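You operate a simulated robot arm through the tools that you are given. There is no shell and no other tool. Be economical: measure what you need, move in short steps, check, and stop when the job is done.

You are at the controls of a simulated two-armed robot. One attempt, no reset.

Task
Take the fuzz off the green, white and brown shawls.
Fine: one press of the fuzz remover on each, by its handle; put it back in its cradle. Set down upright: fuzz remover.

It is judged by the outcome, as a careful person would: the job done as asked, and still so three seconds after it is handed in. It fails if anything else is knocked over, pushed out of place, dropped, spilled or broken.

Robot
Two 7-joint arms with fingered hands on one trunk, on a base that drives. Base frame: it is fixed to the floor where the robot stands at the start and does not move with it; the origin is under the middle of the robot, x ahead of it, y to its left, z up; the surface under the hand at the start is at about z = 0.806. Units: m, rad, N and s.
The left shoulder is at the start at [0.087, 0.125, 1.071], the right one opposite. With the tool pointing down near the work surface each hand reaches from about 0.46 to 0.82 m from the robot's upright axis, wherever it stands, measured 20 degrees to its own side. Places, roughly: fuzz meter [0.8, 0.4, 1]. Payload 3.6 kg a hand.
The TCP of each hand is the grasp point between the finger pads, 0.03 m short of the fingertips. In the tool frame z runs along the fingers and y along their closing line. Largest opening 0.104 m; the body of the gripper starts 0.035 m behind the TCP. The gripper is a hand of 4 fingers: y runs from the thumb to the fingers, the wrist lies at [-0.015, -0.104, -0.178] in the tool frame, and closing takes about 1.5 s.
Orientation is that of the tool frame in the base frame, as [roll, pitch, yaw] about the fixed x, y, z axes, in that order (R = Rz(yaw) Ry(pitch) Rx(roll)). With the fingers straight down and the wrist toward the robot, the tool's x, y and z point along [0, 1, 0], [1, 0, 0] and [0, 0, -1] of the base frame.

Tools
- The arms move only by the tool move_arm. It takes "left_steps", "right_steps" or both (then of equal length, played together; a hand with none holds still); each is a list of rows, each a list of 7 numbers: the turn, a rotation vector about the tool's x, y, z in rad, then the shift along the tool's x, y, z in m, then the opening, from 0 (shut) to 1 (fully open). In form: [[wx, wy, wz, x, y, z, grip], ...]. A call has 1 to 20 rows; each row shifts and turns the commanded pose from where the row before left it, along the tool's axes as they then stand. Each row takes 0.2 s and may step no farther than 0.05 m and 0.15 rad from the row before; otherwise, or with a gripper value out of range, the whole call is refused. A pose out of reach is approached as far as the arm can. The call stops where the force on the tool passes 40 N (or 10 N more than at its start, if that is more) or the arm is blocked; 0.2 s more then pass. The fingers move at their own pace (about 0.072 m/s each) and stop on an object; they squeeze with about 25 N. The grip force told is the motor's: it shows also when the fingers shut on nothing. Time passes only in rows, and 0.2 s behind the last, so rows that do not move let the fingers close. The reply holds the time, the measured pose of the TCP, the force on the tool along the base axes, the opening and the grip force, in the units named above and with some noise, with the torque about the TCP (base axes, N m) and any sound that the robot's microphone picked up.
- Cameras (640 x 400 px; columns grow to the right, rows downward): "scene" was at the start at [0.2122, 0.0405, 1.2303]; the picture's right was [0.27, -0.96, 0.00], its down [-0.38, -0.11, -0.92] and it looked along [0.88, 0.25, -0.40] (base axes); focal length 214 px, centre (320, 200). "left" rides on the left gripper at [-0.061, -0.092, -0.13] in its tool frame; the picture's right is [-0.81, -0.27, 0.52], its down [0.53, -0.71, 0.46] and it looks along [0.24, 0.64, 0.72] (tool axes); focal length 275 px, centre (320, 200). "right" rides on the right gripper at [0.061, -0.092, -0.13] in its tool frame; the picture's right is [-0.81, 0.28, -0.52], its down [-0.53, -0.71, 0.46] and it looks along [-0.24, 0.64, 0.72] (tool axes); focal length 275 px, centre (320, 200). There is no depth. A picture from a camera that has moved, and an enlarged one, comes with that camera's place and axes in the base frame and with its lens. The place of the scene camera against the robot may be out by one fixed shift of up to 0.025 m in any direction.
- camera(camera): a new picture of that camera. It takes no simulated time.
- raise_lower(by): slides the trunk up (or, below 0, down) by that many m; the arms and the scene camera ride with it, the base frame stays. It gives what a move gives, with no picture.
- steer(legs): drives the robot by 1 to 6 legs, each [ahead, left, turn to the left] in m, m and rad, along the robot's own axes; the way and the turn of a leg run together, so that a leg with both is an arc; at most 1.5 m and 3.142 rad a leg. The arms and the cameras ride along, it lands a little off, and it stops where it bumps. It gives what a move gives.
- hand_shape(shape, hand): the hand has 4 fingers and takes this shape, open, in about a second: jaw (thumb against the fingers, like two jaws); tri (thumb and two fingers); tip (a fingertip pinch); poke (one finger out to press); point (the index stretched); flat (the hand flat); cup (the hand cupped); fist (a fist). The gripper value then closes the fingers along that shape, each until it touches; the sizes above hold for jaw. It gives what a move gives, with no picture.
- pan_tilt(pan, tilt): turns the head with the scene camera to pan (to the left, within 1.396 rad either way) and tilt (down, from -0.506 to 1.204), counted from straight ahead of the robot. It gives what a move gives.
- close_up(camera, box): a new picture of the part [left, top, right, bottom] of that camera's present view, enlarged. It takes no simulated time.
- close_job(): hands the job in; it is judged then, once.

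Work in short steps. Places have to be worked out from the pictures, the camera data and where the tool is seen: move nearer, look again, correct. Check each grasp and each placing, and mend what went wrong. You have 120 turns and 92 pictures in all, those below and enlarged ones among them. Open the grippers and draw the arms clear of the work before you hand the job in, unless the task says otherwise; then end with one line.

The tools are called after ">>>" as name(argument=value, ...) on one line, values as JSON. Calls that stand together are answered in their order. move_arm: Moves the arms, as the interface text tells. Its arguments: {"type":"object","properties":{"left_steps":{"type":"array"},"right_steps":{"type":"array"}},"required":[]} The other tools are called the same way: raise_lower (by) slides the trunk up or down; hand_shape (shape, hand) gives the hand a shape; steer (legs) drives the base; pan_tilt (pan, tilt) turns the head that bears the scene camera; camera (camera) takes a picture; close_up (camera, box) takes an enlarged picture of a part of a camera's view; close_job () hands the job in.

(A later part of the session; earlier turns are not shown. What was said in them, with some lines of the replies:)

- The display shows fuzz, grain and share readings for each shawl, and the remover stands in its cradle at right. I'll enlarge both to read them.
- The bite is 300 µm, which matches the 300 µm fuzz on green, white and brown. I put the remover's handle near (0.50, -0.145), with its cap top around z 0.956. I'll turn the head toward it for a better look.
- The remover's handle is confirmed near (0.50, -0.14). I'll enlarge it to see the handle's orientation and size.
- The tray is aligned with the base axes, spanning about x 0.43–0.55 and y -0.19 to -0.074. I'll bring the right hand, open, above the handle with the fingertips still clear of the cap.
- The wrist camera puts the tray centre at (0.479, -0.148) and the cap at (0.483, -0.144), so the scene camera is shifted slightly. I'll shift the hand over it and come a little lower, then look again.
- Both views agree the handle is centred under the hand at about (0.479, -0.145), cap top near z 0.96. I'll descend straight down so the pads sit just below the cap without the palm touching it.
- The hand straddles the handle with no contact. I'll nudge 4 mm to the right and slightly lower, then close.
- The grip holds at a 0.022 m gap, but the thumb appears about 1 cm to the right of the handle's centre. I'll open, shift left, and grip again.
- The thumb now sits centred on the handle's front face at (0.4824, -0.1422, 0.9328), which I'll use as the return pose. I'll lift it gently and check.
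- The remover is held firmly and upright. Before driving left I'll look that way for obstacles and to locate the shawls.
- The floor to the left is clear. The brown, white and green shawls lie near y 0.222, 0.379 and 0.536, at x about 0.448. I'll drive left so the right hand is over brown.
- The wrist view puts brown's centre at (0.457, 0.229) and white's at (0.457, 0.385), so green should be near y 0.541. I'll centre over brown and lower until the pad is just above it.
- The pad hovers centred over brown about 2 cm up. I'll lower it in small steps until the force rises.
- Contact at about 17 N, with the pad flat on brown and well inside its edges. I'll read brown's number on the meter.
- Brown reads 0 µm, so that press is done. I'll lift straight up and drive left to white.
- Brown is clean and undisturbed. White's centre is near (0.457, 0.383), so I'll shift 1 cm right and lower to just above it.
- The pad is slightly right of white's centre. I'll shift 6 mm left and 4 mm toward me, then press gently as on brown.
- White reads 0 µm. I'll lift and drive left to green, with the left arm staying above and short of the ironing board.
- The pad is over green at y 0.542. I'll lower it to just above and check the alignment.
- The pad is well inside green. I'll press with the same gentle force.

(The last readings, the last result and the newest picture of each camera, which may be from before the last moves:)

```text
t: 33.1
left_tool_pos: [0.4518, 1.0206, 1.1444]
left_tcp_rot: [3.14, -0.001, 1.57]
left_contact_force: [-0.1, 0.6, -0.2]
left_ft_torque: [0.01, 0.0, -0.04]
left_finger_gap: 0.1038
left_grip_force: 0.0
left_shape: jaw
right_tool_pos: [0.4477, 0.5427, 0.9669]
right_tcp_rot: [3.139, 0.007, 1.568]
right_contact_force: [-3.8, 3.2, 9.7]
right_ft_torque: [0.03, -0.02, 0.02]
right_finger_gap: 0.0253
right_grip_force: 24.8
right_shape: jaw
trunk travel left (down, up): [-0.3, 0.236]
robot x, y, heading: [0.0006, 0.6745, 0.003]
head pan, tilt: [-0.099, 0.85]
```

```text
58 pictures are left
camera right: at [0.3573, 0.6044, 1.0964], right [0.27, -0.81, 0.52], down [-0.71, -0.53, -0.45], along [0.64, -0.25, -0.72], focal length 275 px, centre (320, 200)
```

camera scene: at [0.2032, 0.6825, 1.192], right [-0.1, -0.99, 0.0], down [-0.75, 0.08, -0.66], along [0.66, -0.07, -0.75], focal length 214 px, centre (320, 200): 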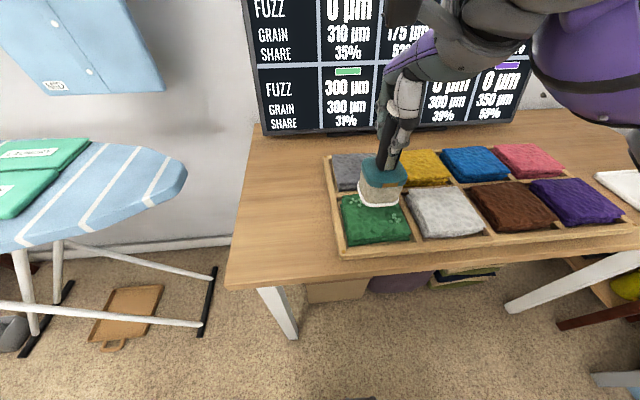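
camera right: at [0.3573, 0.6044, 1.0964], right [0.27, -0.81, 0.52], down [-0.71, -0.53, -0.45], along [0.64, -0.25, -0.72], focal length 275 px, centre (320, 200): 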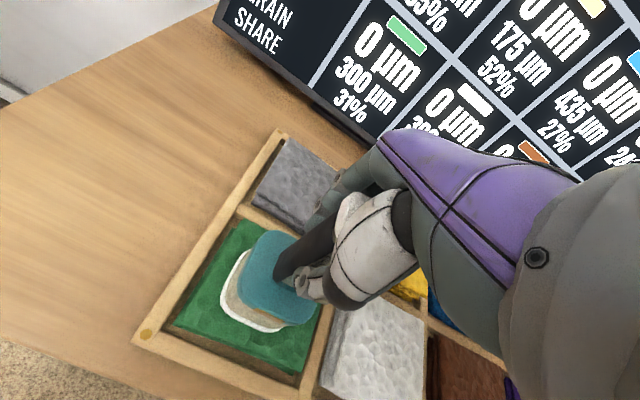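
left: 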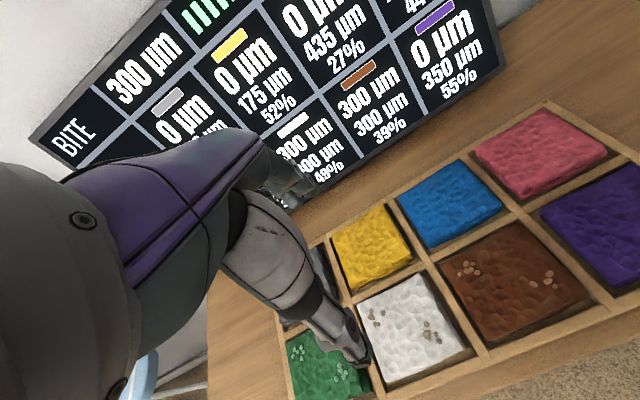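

Green reads 0 µm, so all three are clear. I'll lift and drive back right to the cradle.

>>> move_arm(right_steps=[[0, 0, 0, 0, 0, -0.01, 0], [0, 0, 0, 0, 0, -0.02, 0], [0, 0, 0, 0, 0, -0.03, 0], [0, 0, 0, 0, 0, -0.03, 0], [0, 0, 0, 0, 0, 0, 0]])

>>> steer(legs=[[0, -0.684, 0]])

>>> camera(camera="scene")

>>> camera(camera="right")

```text
t: 34.3
left_tool_pos: [0.4529, 1.0187, 1.1435]
left_tcp_rot: [3.141, -0.001, 1.57]
left_contact_force: [-0.1, 0.3, -0.2]
left_ft_torque: [0.0, 0.02, -0.01]
left_finger_gap: 0.1038
left_grip_force: 0.1
left_shape: jaw
right_tool_pos: [0.4519, 0.5424, 1.0579]
right_tcp_rot: [-3.138, 0.006, 1.569]
right_contact_force: [-0.6, -0.3, -1.9]
right_ft_torque: [-0.01, 0.01, 0.01]
right_finger_gap: 0.0251
right_grip_force: 25.2
right_shape: jaw
trunk travel left (down, up): [-0.3, 0.236]
robot x, y, heading: [0.0056, 0.677, -0.004]
head pan, tilt: [-0.099, 0.85]
```

```text
t: 40.8
left_tool_pos: [0.4524, 0.334, 1.1425]
left_tcp_rot: [3.141, 0.0, 1.574]
left_contact_force: [0.2, -1.5, -0.6]
left_ft_torque: [0.04, -0.02, 0.02]
left_finger_gap: 0.1034
left_grip_force: 0.0
left_shape: jaw
right_tool_pos: [0.4512, -0.1419, 1.0566]
right_tcp_rot: [-3.138, 0.004, 1.572]
right_contact_force: [-0.1, 0.3, -2.4]
right_ft_torque: [0.01, -0.01, 0.02]
right_finger_gap: 0.0251
right_grip_force: 25.4
right_shape: jaw
trunk travel left (down, up): [-0.3, 0.236]
robot x, y, heading: [0.0036, -0.0117, 0.002]
head pan, tilt: [-0.099, 0.85]
```

```text
57 pictures are left
camera scene: at [0.2041, -0.0041, 1.192], right [-0.1, -1.0, 0.0], down [-0.75, 0.07, -0.66], along [0.66, -0.06, -0.75], focal length 214 px, centre (320, 200)
```

scene: 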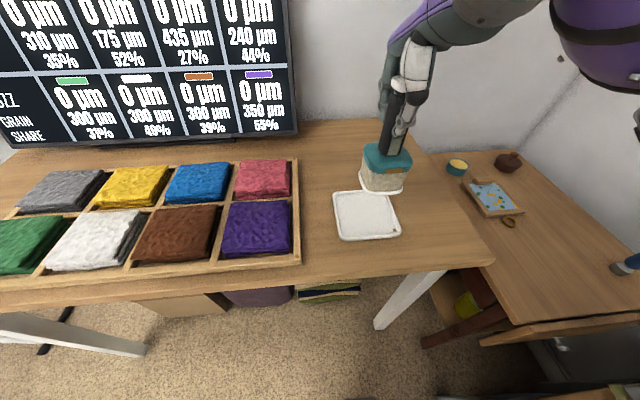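

```text
56 pictures are left
camera right: at [0.3621, -0.0808, 1.187], right [0.28, -0.81, 0.52], down [-0.71, -0.54, -0.45], along [0.64, -0.25, -0.72], focal length 275 px, centre (320, 200)
```

right: 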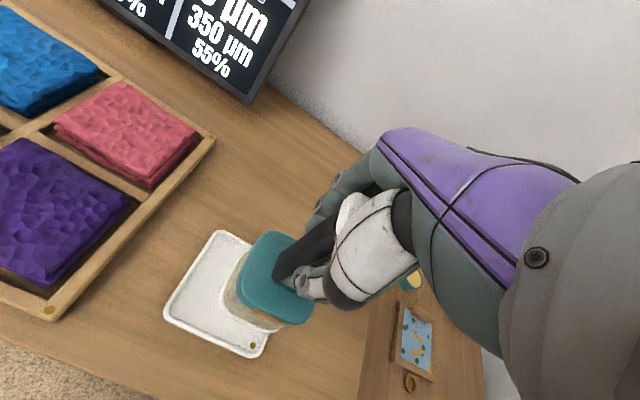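

All shawls read 0 µm and sit in place. I'll move to x 0.482, y -0.142 and lower until the pad is just above the tray.

>>> move_arm(right_steps=[[0, 0, 0, 0, 0.016, 0, 0], [0, 0, 0, 0, 0.0155, 0, 0], [0, 0, 0, 0, 0, 0.03, 0], [0, 0, 0, 0, 0, 0.03, 0], [0, 0, 0, 0, 0, 0.03, 0], [0, 0, 0, 0, 0, 0.015, 0], [0, 0, 0, 0, 0, 0, 0]])

>>> close_up(camera="scene", box=[310, 130, 450, 250])

>>> close_up(camera="right", box=[130, 150, 430, 400])

```text
t: 42.4
left_tool_pos: [0.4523, 0.3344, 1.1435]
left_tcp_rot: [-3.141, -0.001, 1.574]
left_contact_force: [0.3, 0.6, 0.0]
left_ft_torque: [0.0, 0.01, 0.02]
left_finger_gap: 0.1038
left_grip_force: 0.0
left_shape: jaw
right_tool_pos: [0.4825, -0.1447, 0.9479]
right_tcp_rot: [-3.14, 0.005, 1.572]
right_contact_force: [0.0, 0.0, -2.3]
right_ft_torque: [0.0, -0.01, 0.01]
right_finger_gap: 0.0251
right_grip_force: 25.4
right_shape: jaw
trunk travel left (down, up): [-0.3, 0.236]
robot x, y, heading: [0.0054, -0.0117, 0.001]
head pan, tilt: [-0.099, 0.85]
```

```text
3.33 times, centred on (380, 190) of scene
camera zoom: at [0.2041, -0.004, 1.192], right [-0.1, -1.0, 0.0], down [-0.75, 0.07, -0.66], along [0.66, -0.06, -0.75], focal length 715 px, centre (120, 233)
```

zoom: 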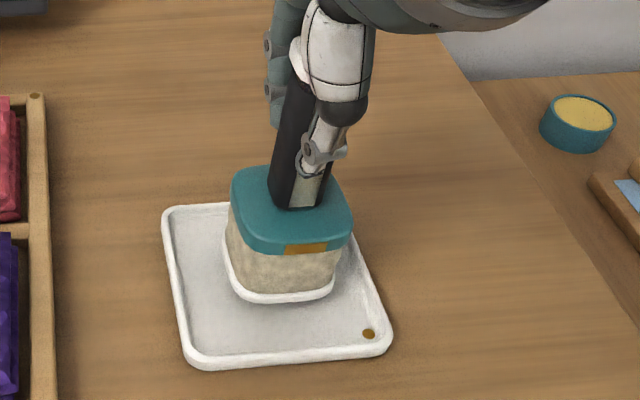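

```text
1.60 times, centred on (280, 275) of right
camera zoom: at [0.3911, -0.0833, 1.0784], right [0.28, -0.81, 0.52], down [-0.71, -0.54, -0.45], along [0.64, -0.25, -0.72], focal length 440 px, centre (384, 80)
```

zoom: 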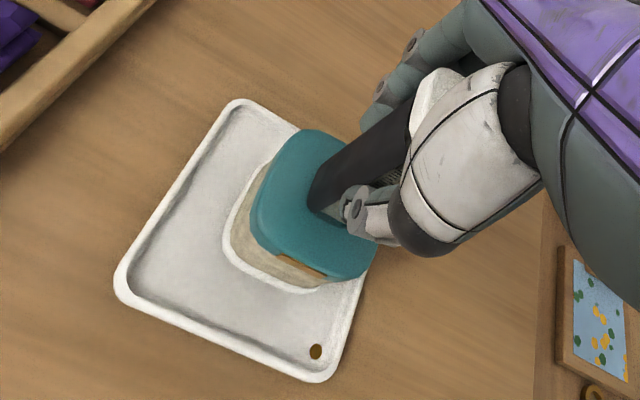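

The position matches the original placement, about 1.5 cm up and 2–3 mm to the right. I'll correct that and set it down gently.

>>> move_arm(right_steps=[[0, 0, 0, 0.0025, 0, 0, 0], [0, 0, 0, 0, 0, 0.005, 0], [0, 0, 0, 0, 0, 0.004, 0], [0, 0, 0, 0, 0, 0.003, 0], [0, 0, 0, 0, 0, 0.002, 0], [0, 0, 0, 0, 0, 0, 0]])

>>> close_up(camera="scene", box=[310, 130, 450, 250])

>>> close_up(camera="right", box=[130, 150, 430, 400])

```text
t: 43.8
left_tool_pos: [0.4527, 0.3347, 1.1443]
left_tcp_rot: [-3.141, 0.0, 1.575]
left_contact_force: [-0.4, -0.5, -0.2]
left_ft_torque: [-0.03, 0.01, -0.02]
left_finger_gap: 0.1037
left_grip_force: 0.0
left_shape: jaw
right_tool_pos: [0.4831, -0.1398, 0.9368]
right_tcp_rot: [-3.136, 0.006, 1.572]
right_contact_force: [-0.6, 0.2, -3.1]
right_ft_torque: [0.01, 0.01, -0.04]
right_finger_gap: 0.0253
right_grip_force: 25.3
right_shape: jaw
trunk travel left (down, up): [-0.3, 0.236]
robot x, y, heading: [0.0059, -0.013, -0.0]
head pan, tilt: [-0.099, 0.85]
```

```text
3.33 times, centred on (380, 190) of scene
camera zoom: at [0.2042, -0.004, 1.192], right [-0.1, -1.0, 0.0], down [-0.75, 0.07, -0.66], along [0.66, -0.06, -0.75], focal length 715 px, centre (120, 233)
```

zoom: 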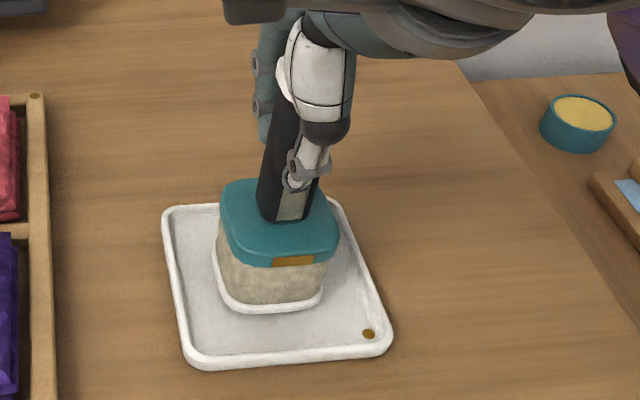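

```text
1.60 times, centred on (280, 275) of right
camera zoom: at [0.392, -0.0784, 1.0668], right [0.28, -0.81, 0.52], down [-0.71, -0.54, -0.45], along [0.64, -0.25, -0.73], focal length 440 px, centre (384, 80)
```

zoom: 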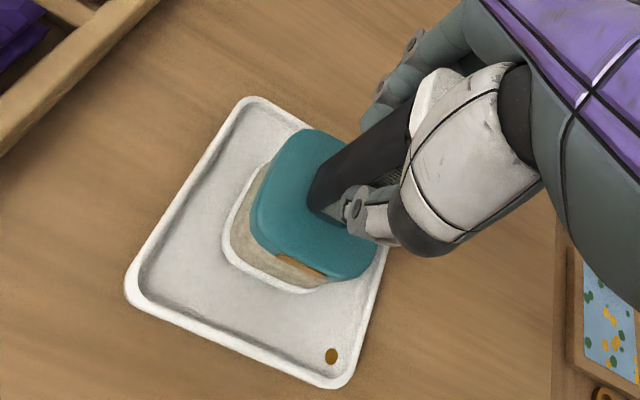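

It is still about 3–4 mm above the tray and the view matches the original closely. I'll lower in small steps to contact.

>>> move_arm(right_steps=[[0, 0, 0, -0.0015, 0, 0.002, 0], [0, 0, 0, 0, 0, 0.002, 0], [0, 0, 0, 0, 0, 0.001, 0], [0, 0, 0, 0, 0, 0, 0]])

```text
t: 44.8
left_tool_pos: [0.4518, 0.3345, 1.1433]
left_tcp_rot: [3.141, -0.002, 1.576]
left_contact_force: [-0.6, 0.1, 0.3]
left_ft_torque: [-0.02, 0.05, 0.0]
left_finger_gap: 0.1037
left_grip_force: 0.1
left_shape: jaw
right_tool_pos: [0.4827, -0.1423, 0.9335]
right_tcp_rot: [-3.14, 0.005, 1.574]
right_contact_force: [-0.1, 0.6, 0.3]
right_ft_torque: [-0.01, 0.01, -0.01]
right_finger_gap: 0.0251
right_grip_force: 24.9
right_shape: jaw
trunk travel left (down, up): [-0.3, 0.236]
robot x, y, heading: [0.001, -0.0117, 0.001]
head pan, tilt: [-0.099, 0.85]
```

The weight has come off the hand, so the remover rests in the tray at z 0.9335. I'll open slowly without moving.

>>> move_arm(right_steps=[[0, 0, 0, 0, 0, 0, 0.3], [0, 0, 0, 0, 0, 0, 0.5], [0, 0, 0, 0, 0, 0, 0.8], [0, 0, 0, 0, 0, 0, 1], [0, 0, 0, 0, 0, 0, 1], [0, 0, 0, 0, 0, 0, 1], [0, 0, 0, 0, 0, 0, 1], [0, 0, 0, 0, 0, 0, 1]])

>>> close_up(camera="scene", box=[310, 130, 450, 250])

>>> close_up(camera="right", box=[130, 150, 430, 400])

```text
t: 46.6
left_tool_pos: [0.4519, 0.3334, 1.1433]
left_tcp_rot: [3.141, 0.0, 1.573]
left_contact_force: [0.7, -0.2, 0.7]
left_ft_torque: [0.01, 0.03, -0.03]
left_finger_gap: 0.1037
left_grip_force: 0.0
left_shape: jaw
right_tool_pos: [0.4832, -0.142, 0.9323]
right_tcp_rot: [-3.139, 0.005, 1.573]
right_contact_force: [-0.2, 0.0, 0.3]
right_ft_torque: [0.01, 0.0, 0.02]
right_finger_gap: 0.1038
right_grip_force: 0.0
right_shape: jaw
trunk travel left (down, up): [-0.3, 0.236]
robot x, y, heading: [0.0018, -0.0131, 0.003]
head pan, tilt: [-0.099, 0.85]
```

```text
3.33 times, centred on (380, 190) of scene
camera zoom: at [0.204, -0.0039, 1.192], right [-0.1, -1.0, 0.0], down [-0.75, 0.07, -0.66], along [0.66, -0.06, -0.75], focal length 715 px, centre (120, 233)
```

zoom: 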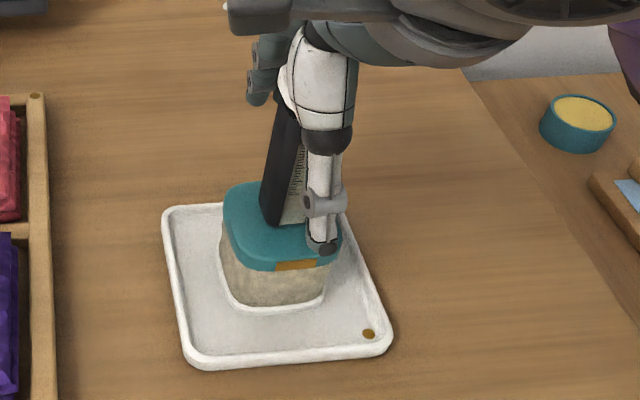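

```text
1.60 times, centred on (280, 275) of right
camera zoom: at [0.3928, -0.0806, 1.0625], right [0.28, -0.81, 0.52], down [-0.71, -0.54, -0.45], along [0.64, -0.25, -0.72], focal length 440 px, centre (384, 80)
```

zoom: 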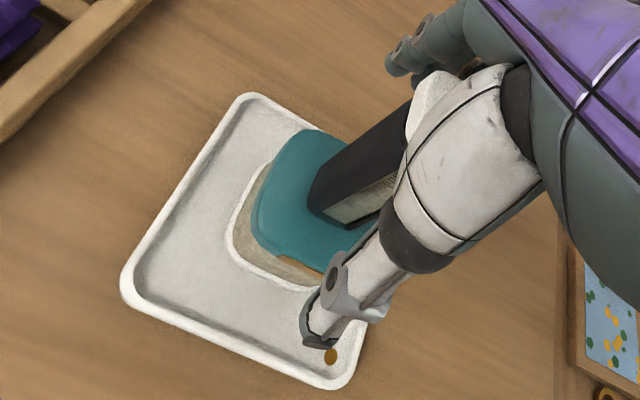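

The remover stands upright in the cradle and the fingers are clear. I'll raise the hand straight up, move it back, and check the scene.

>>> move_arm(right_steps=[[0, 0, 0, 0, 0, -0.02, 1], [0, 0, 0, 0, 0, -0.03, 1], [0, 0, 0, 0, 0, -0.04, 1], [0, 0, 0, 0, 0, -0.04, 1], [0, 0, 0, 0, 0, -0.04, 1], [0, 0, 0, 0, 0, -0.04, 1], [0, 0, 0, 0, -0.03, -0.03, 1], [0, 0, 0, 0, -0.03, 0, 1], [0, 0, 0, 0, 0, 0, 1]])

>>> camera(camera="scene")

>>> close_up(camera="scene", box=[310, 130, 450, 250])

```text
t: 48.3
left_tool_pos: [0.4531, 0.334, 1.1435]
left_tcp_rot: [3.14, -0.001, 1.576]
left_contact_force: [-0.2, -0.2, 0.2]
left_ft_torque: [0.01, 0.05, 0.02]
left_finger_gap: 0.1039
left_grip_force: 0.1
left_shape: jaw
right_tool_pos: [0.4452, -0.1457, 1.1723]
right_tcp_rot: [-3.13, -0.009, 1.539]
right_contact_force: [5.5, 1.5, 0.5]
right_ft_torque: [-0.17, 0.68, -0.44]
right_finger_gap: 0.1036
right_grip_force: 0.0
right_shape: jaw
trunk travel left (down, up): [-0.3, 0.236]
robot x, y, heading: [0.0043, -0.0134, 0.009]
head pan, tilt: [-0.099, 0.85]
stopped in row 8 (right hand): the force on the tool passed its limit at 72 N (the readings are from after the stop); the commanded pose is now the measured one
```

```text
49 pictures are left
camera scene: at [0.2044, -0.005, 1.1923], right [-0.11, -0.99, 0.0], down [-0.74, 0.08, -0.66], along [0.66, -0.07, -0.75], focal length 214 px, centre (320, 200)
```

scene: 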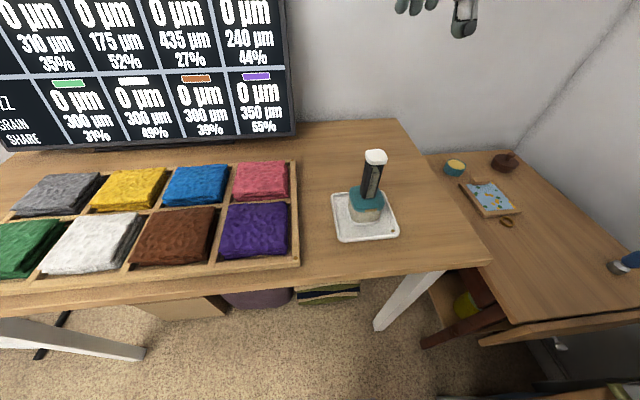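

```text
3.33 times, centred on (380, 190) of scene
camera zoom: at [0.2044, -0.005, 1.1923], right [-0.11, -0.99, 0.0], down [-0.74, 0.08, -0.66], along [0.66, -0.07, -0.75], focal length 715 px, centre (120, 233)
```

zoom: 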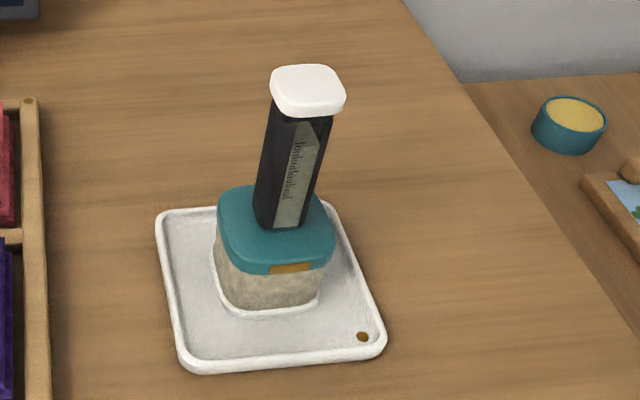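

The hand touched my own head or trunk as it pulled back, but the remover, tray and shawls are untouched. I'll ease the hand forward to release that contact.

>>> move_arm(right_steps=[[0, 0, 0, -0.005, 0.015, 0, 1], [0, 0, 0, -0.005, 0.01, 0, 1], [0, 0, 0, 0, 0, 0, 1], [0, 0, 0, 0, 0, 0, 1]])

>>> camera(camera="scene")

```text
t: 49.3
left_tool_pos: [0.4528, 0.3339, 1.143]
left_tcp_rot: [3.14, -0.001, 1.574]
left_contact_force: [-0.2, 0.5, -0.5]
left_ft_torque: [0.01, 0.0, 0.02]
left_finger_gap: 0.1037
left_grip_force: 0.0
left_shape: jaw
right_tool_pos: [0.4691, -0.1559, 1.1723]
right_tcp_rot: [-3.131, -0.012, 1.54]
right_contact_force: [0.3, -0.2, 1.6]
right_ft_torque: [0.02, 0.02, 0.02]
right_finger_gap: 0.1038
right_grip_force: 0.0
right_shape: jaw
trunk travel left (down, up): [-0.3, 0.236]
robot x, y, heading: [0.0028, -0.0128, 0.006]
head pan, tilt: [-0.099, 0.85]
```

```text
47 pictures are left
camera scene: at [0.204, -0.0039, 1.192], right [-0.1, -1.0, 0.0], down [-0.75, 0.07, -0.66], along [0.66, -0.06, -0.75], focal length 214 px, centre (320, 200)
```

scene: 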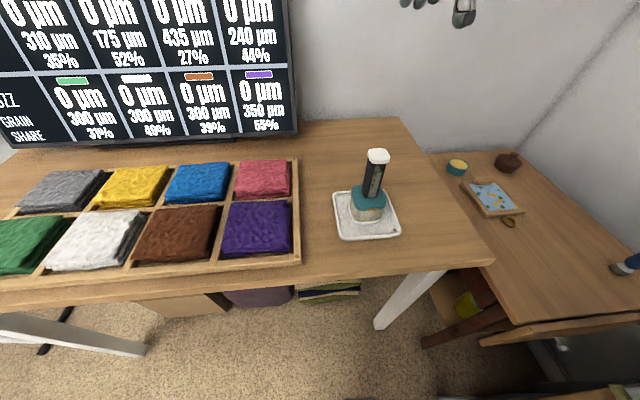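

The hand is free of contact, all shawls read 0 µm, and the remover is upright in its cradle. I'm handing the job in.

>>> close_job()

```text
The job is handed in.
```

The green, white and brown shawls each got one press and now read 0 µm, and the fuzz remover is back upright in its cradle; while pulling back afterwards, the right hand bumped something out of view, most likely the robot itself (72 N), but nothing on the table moved.
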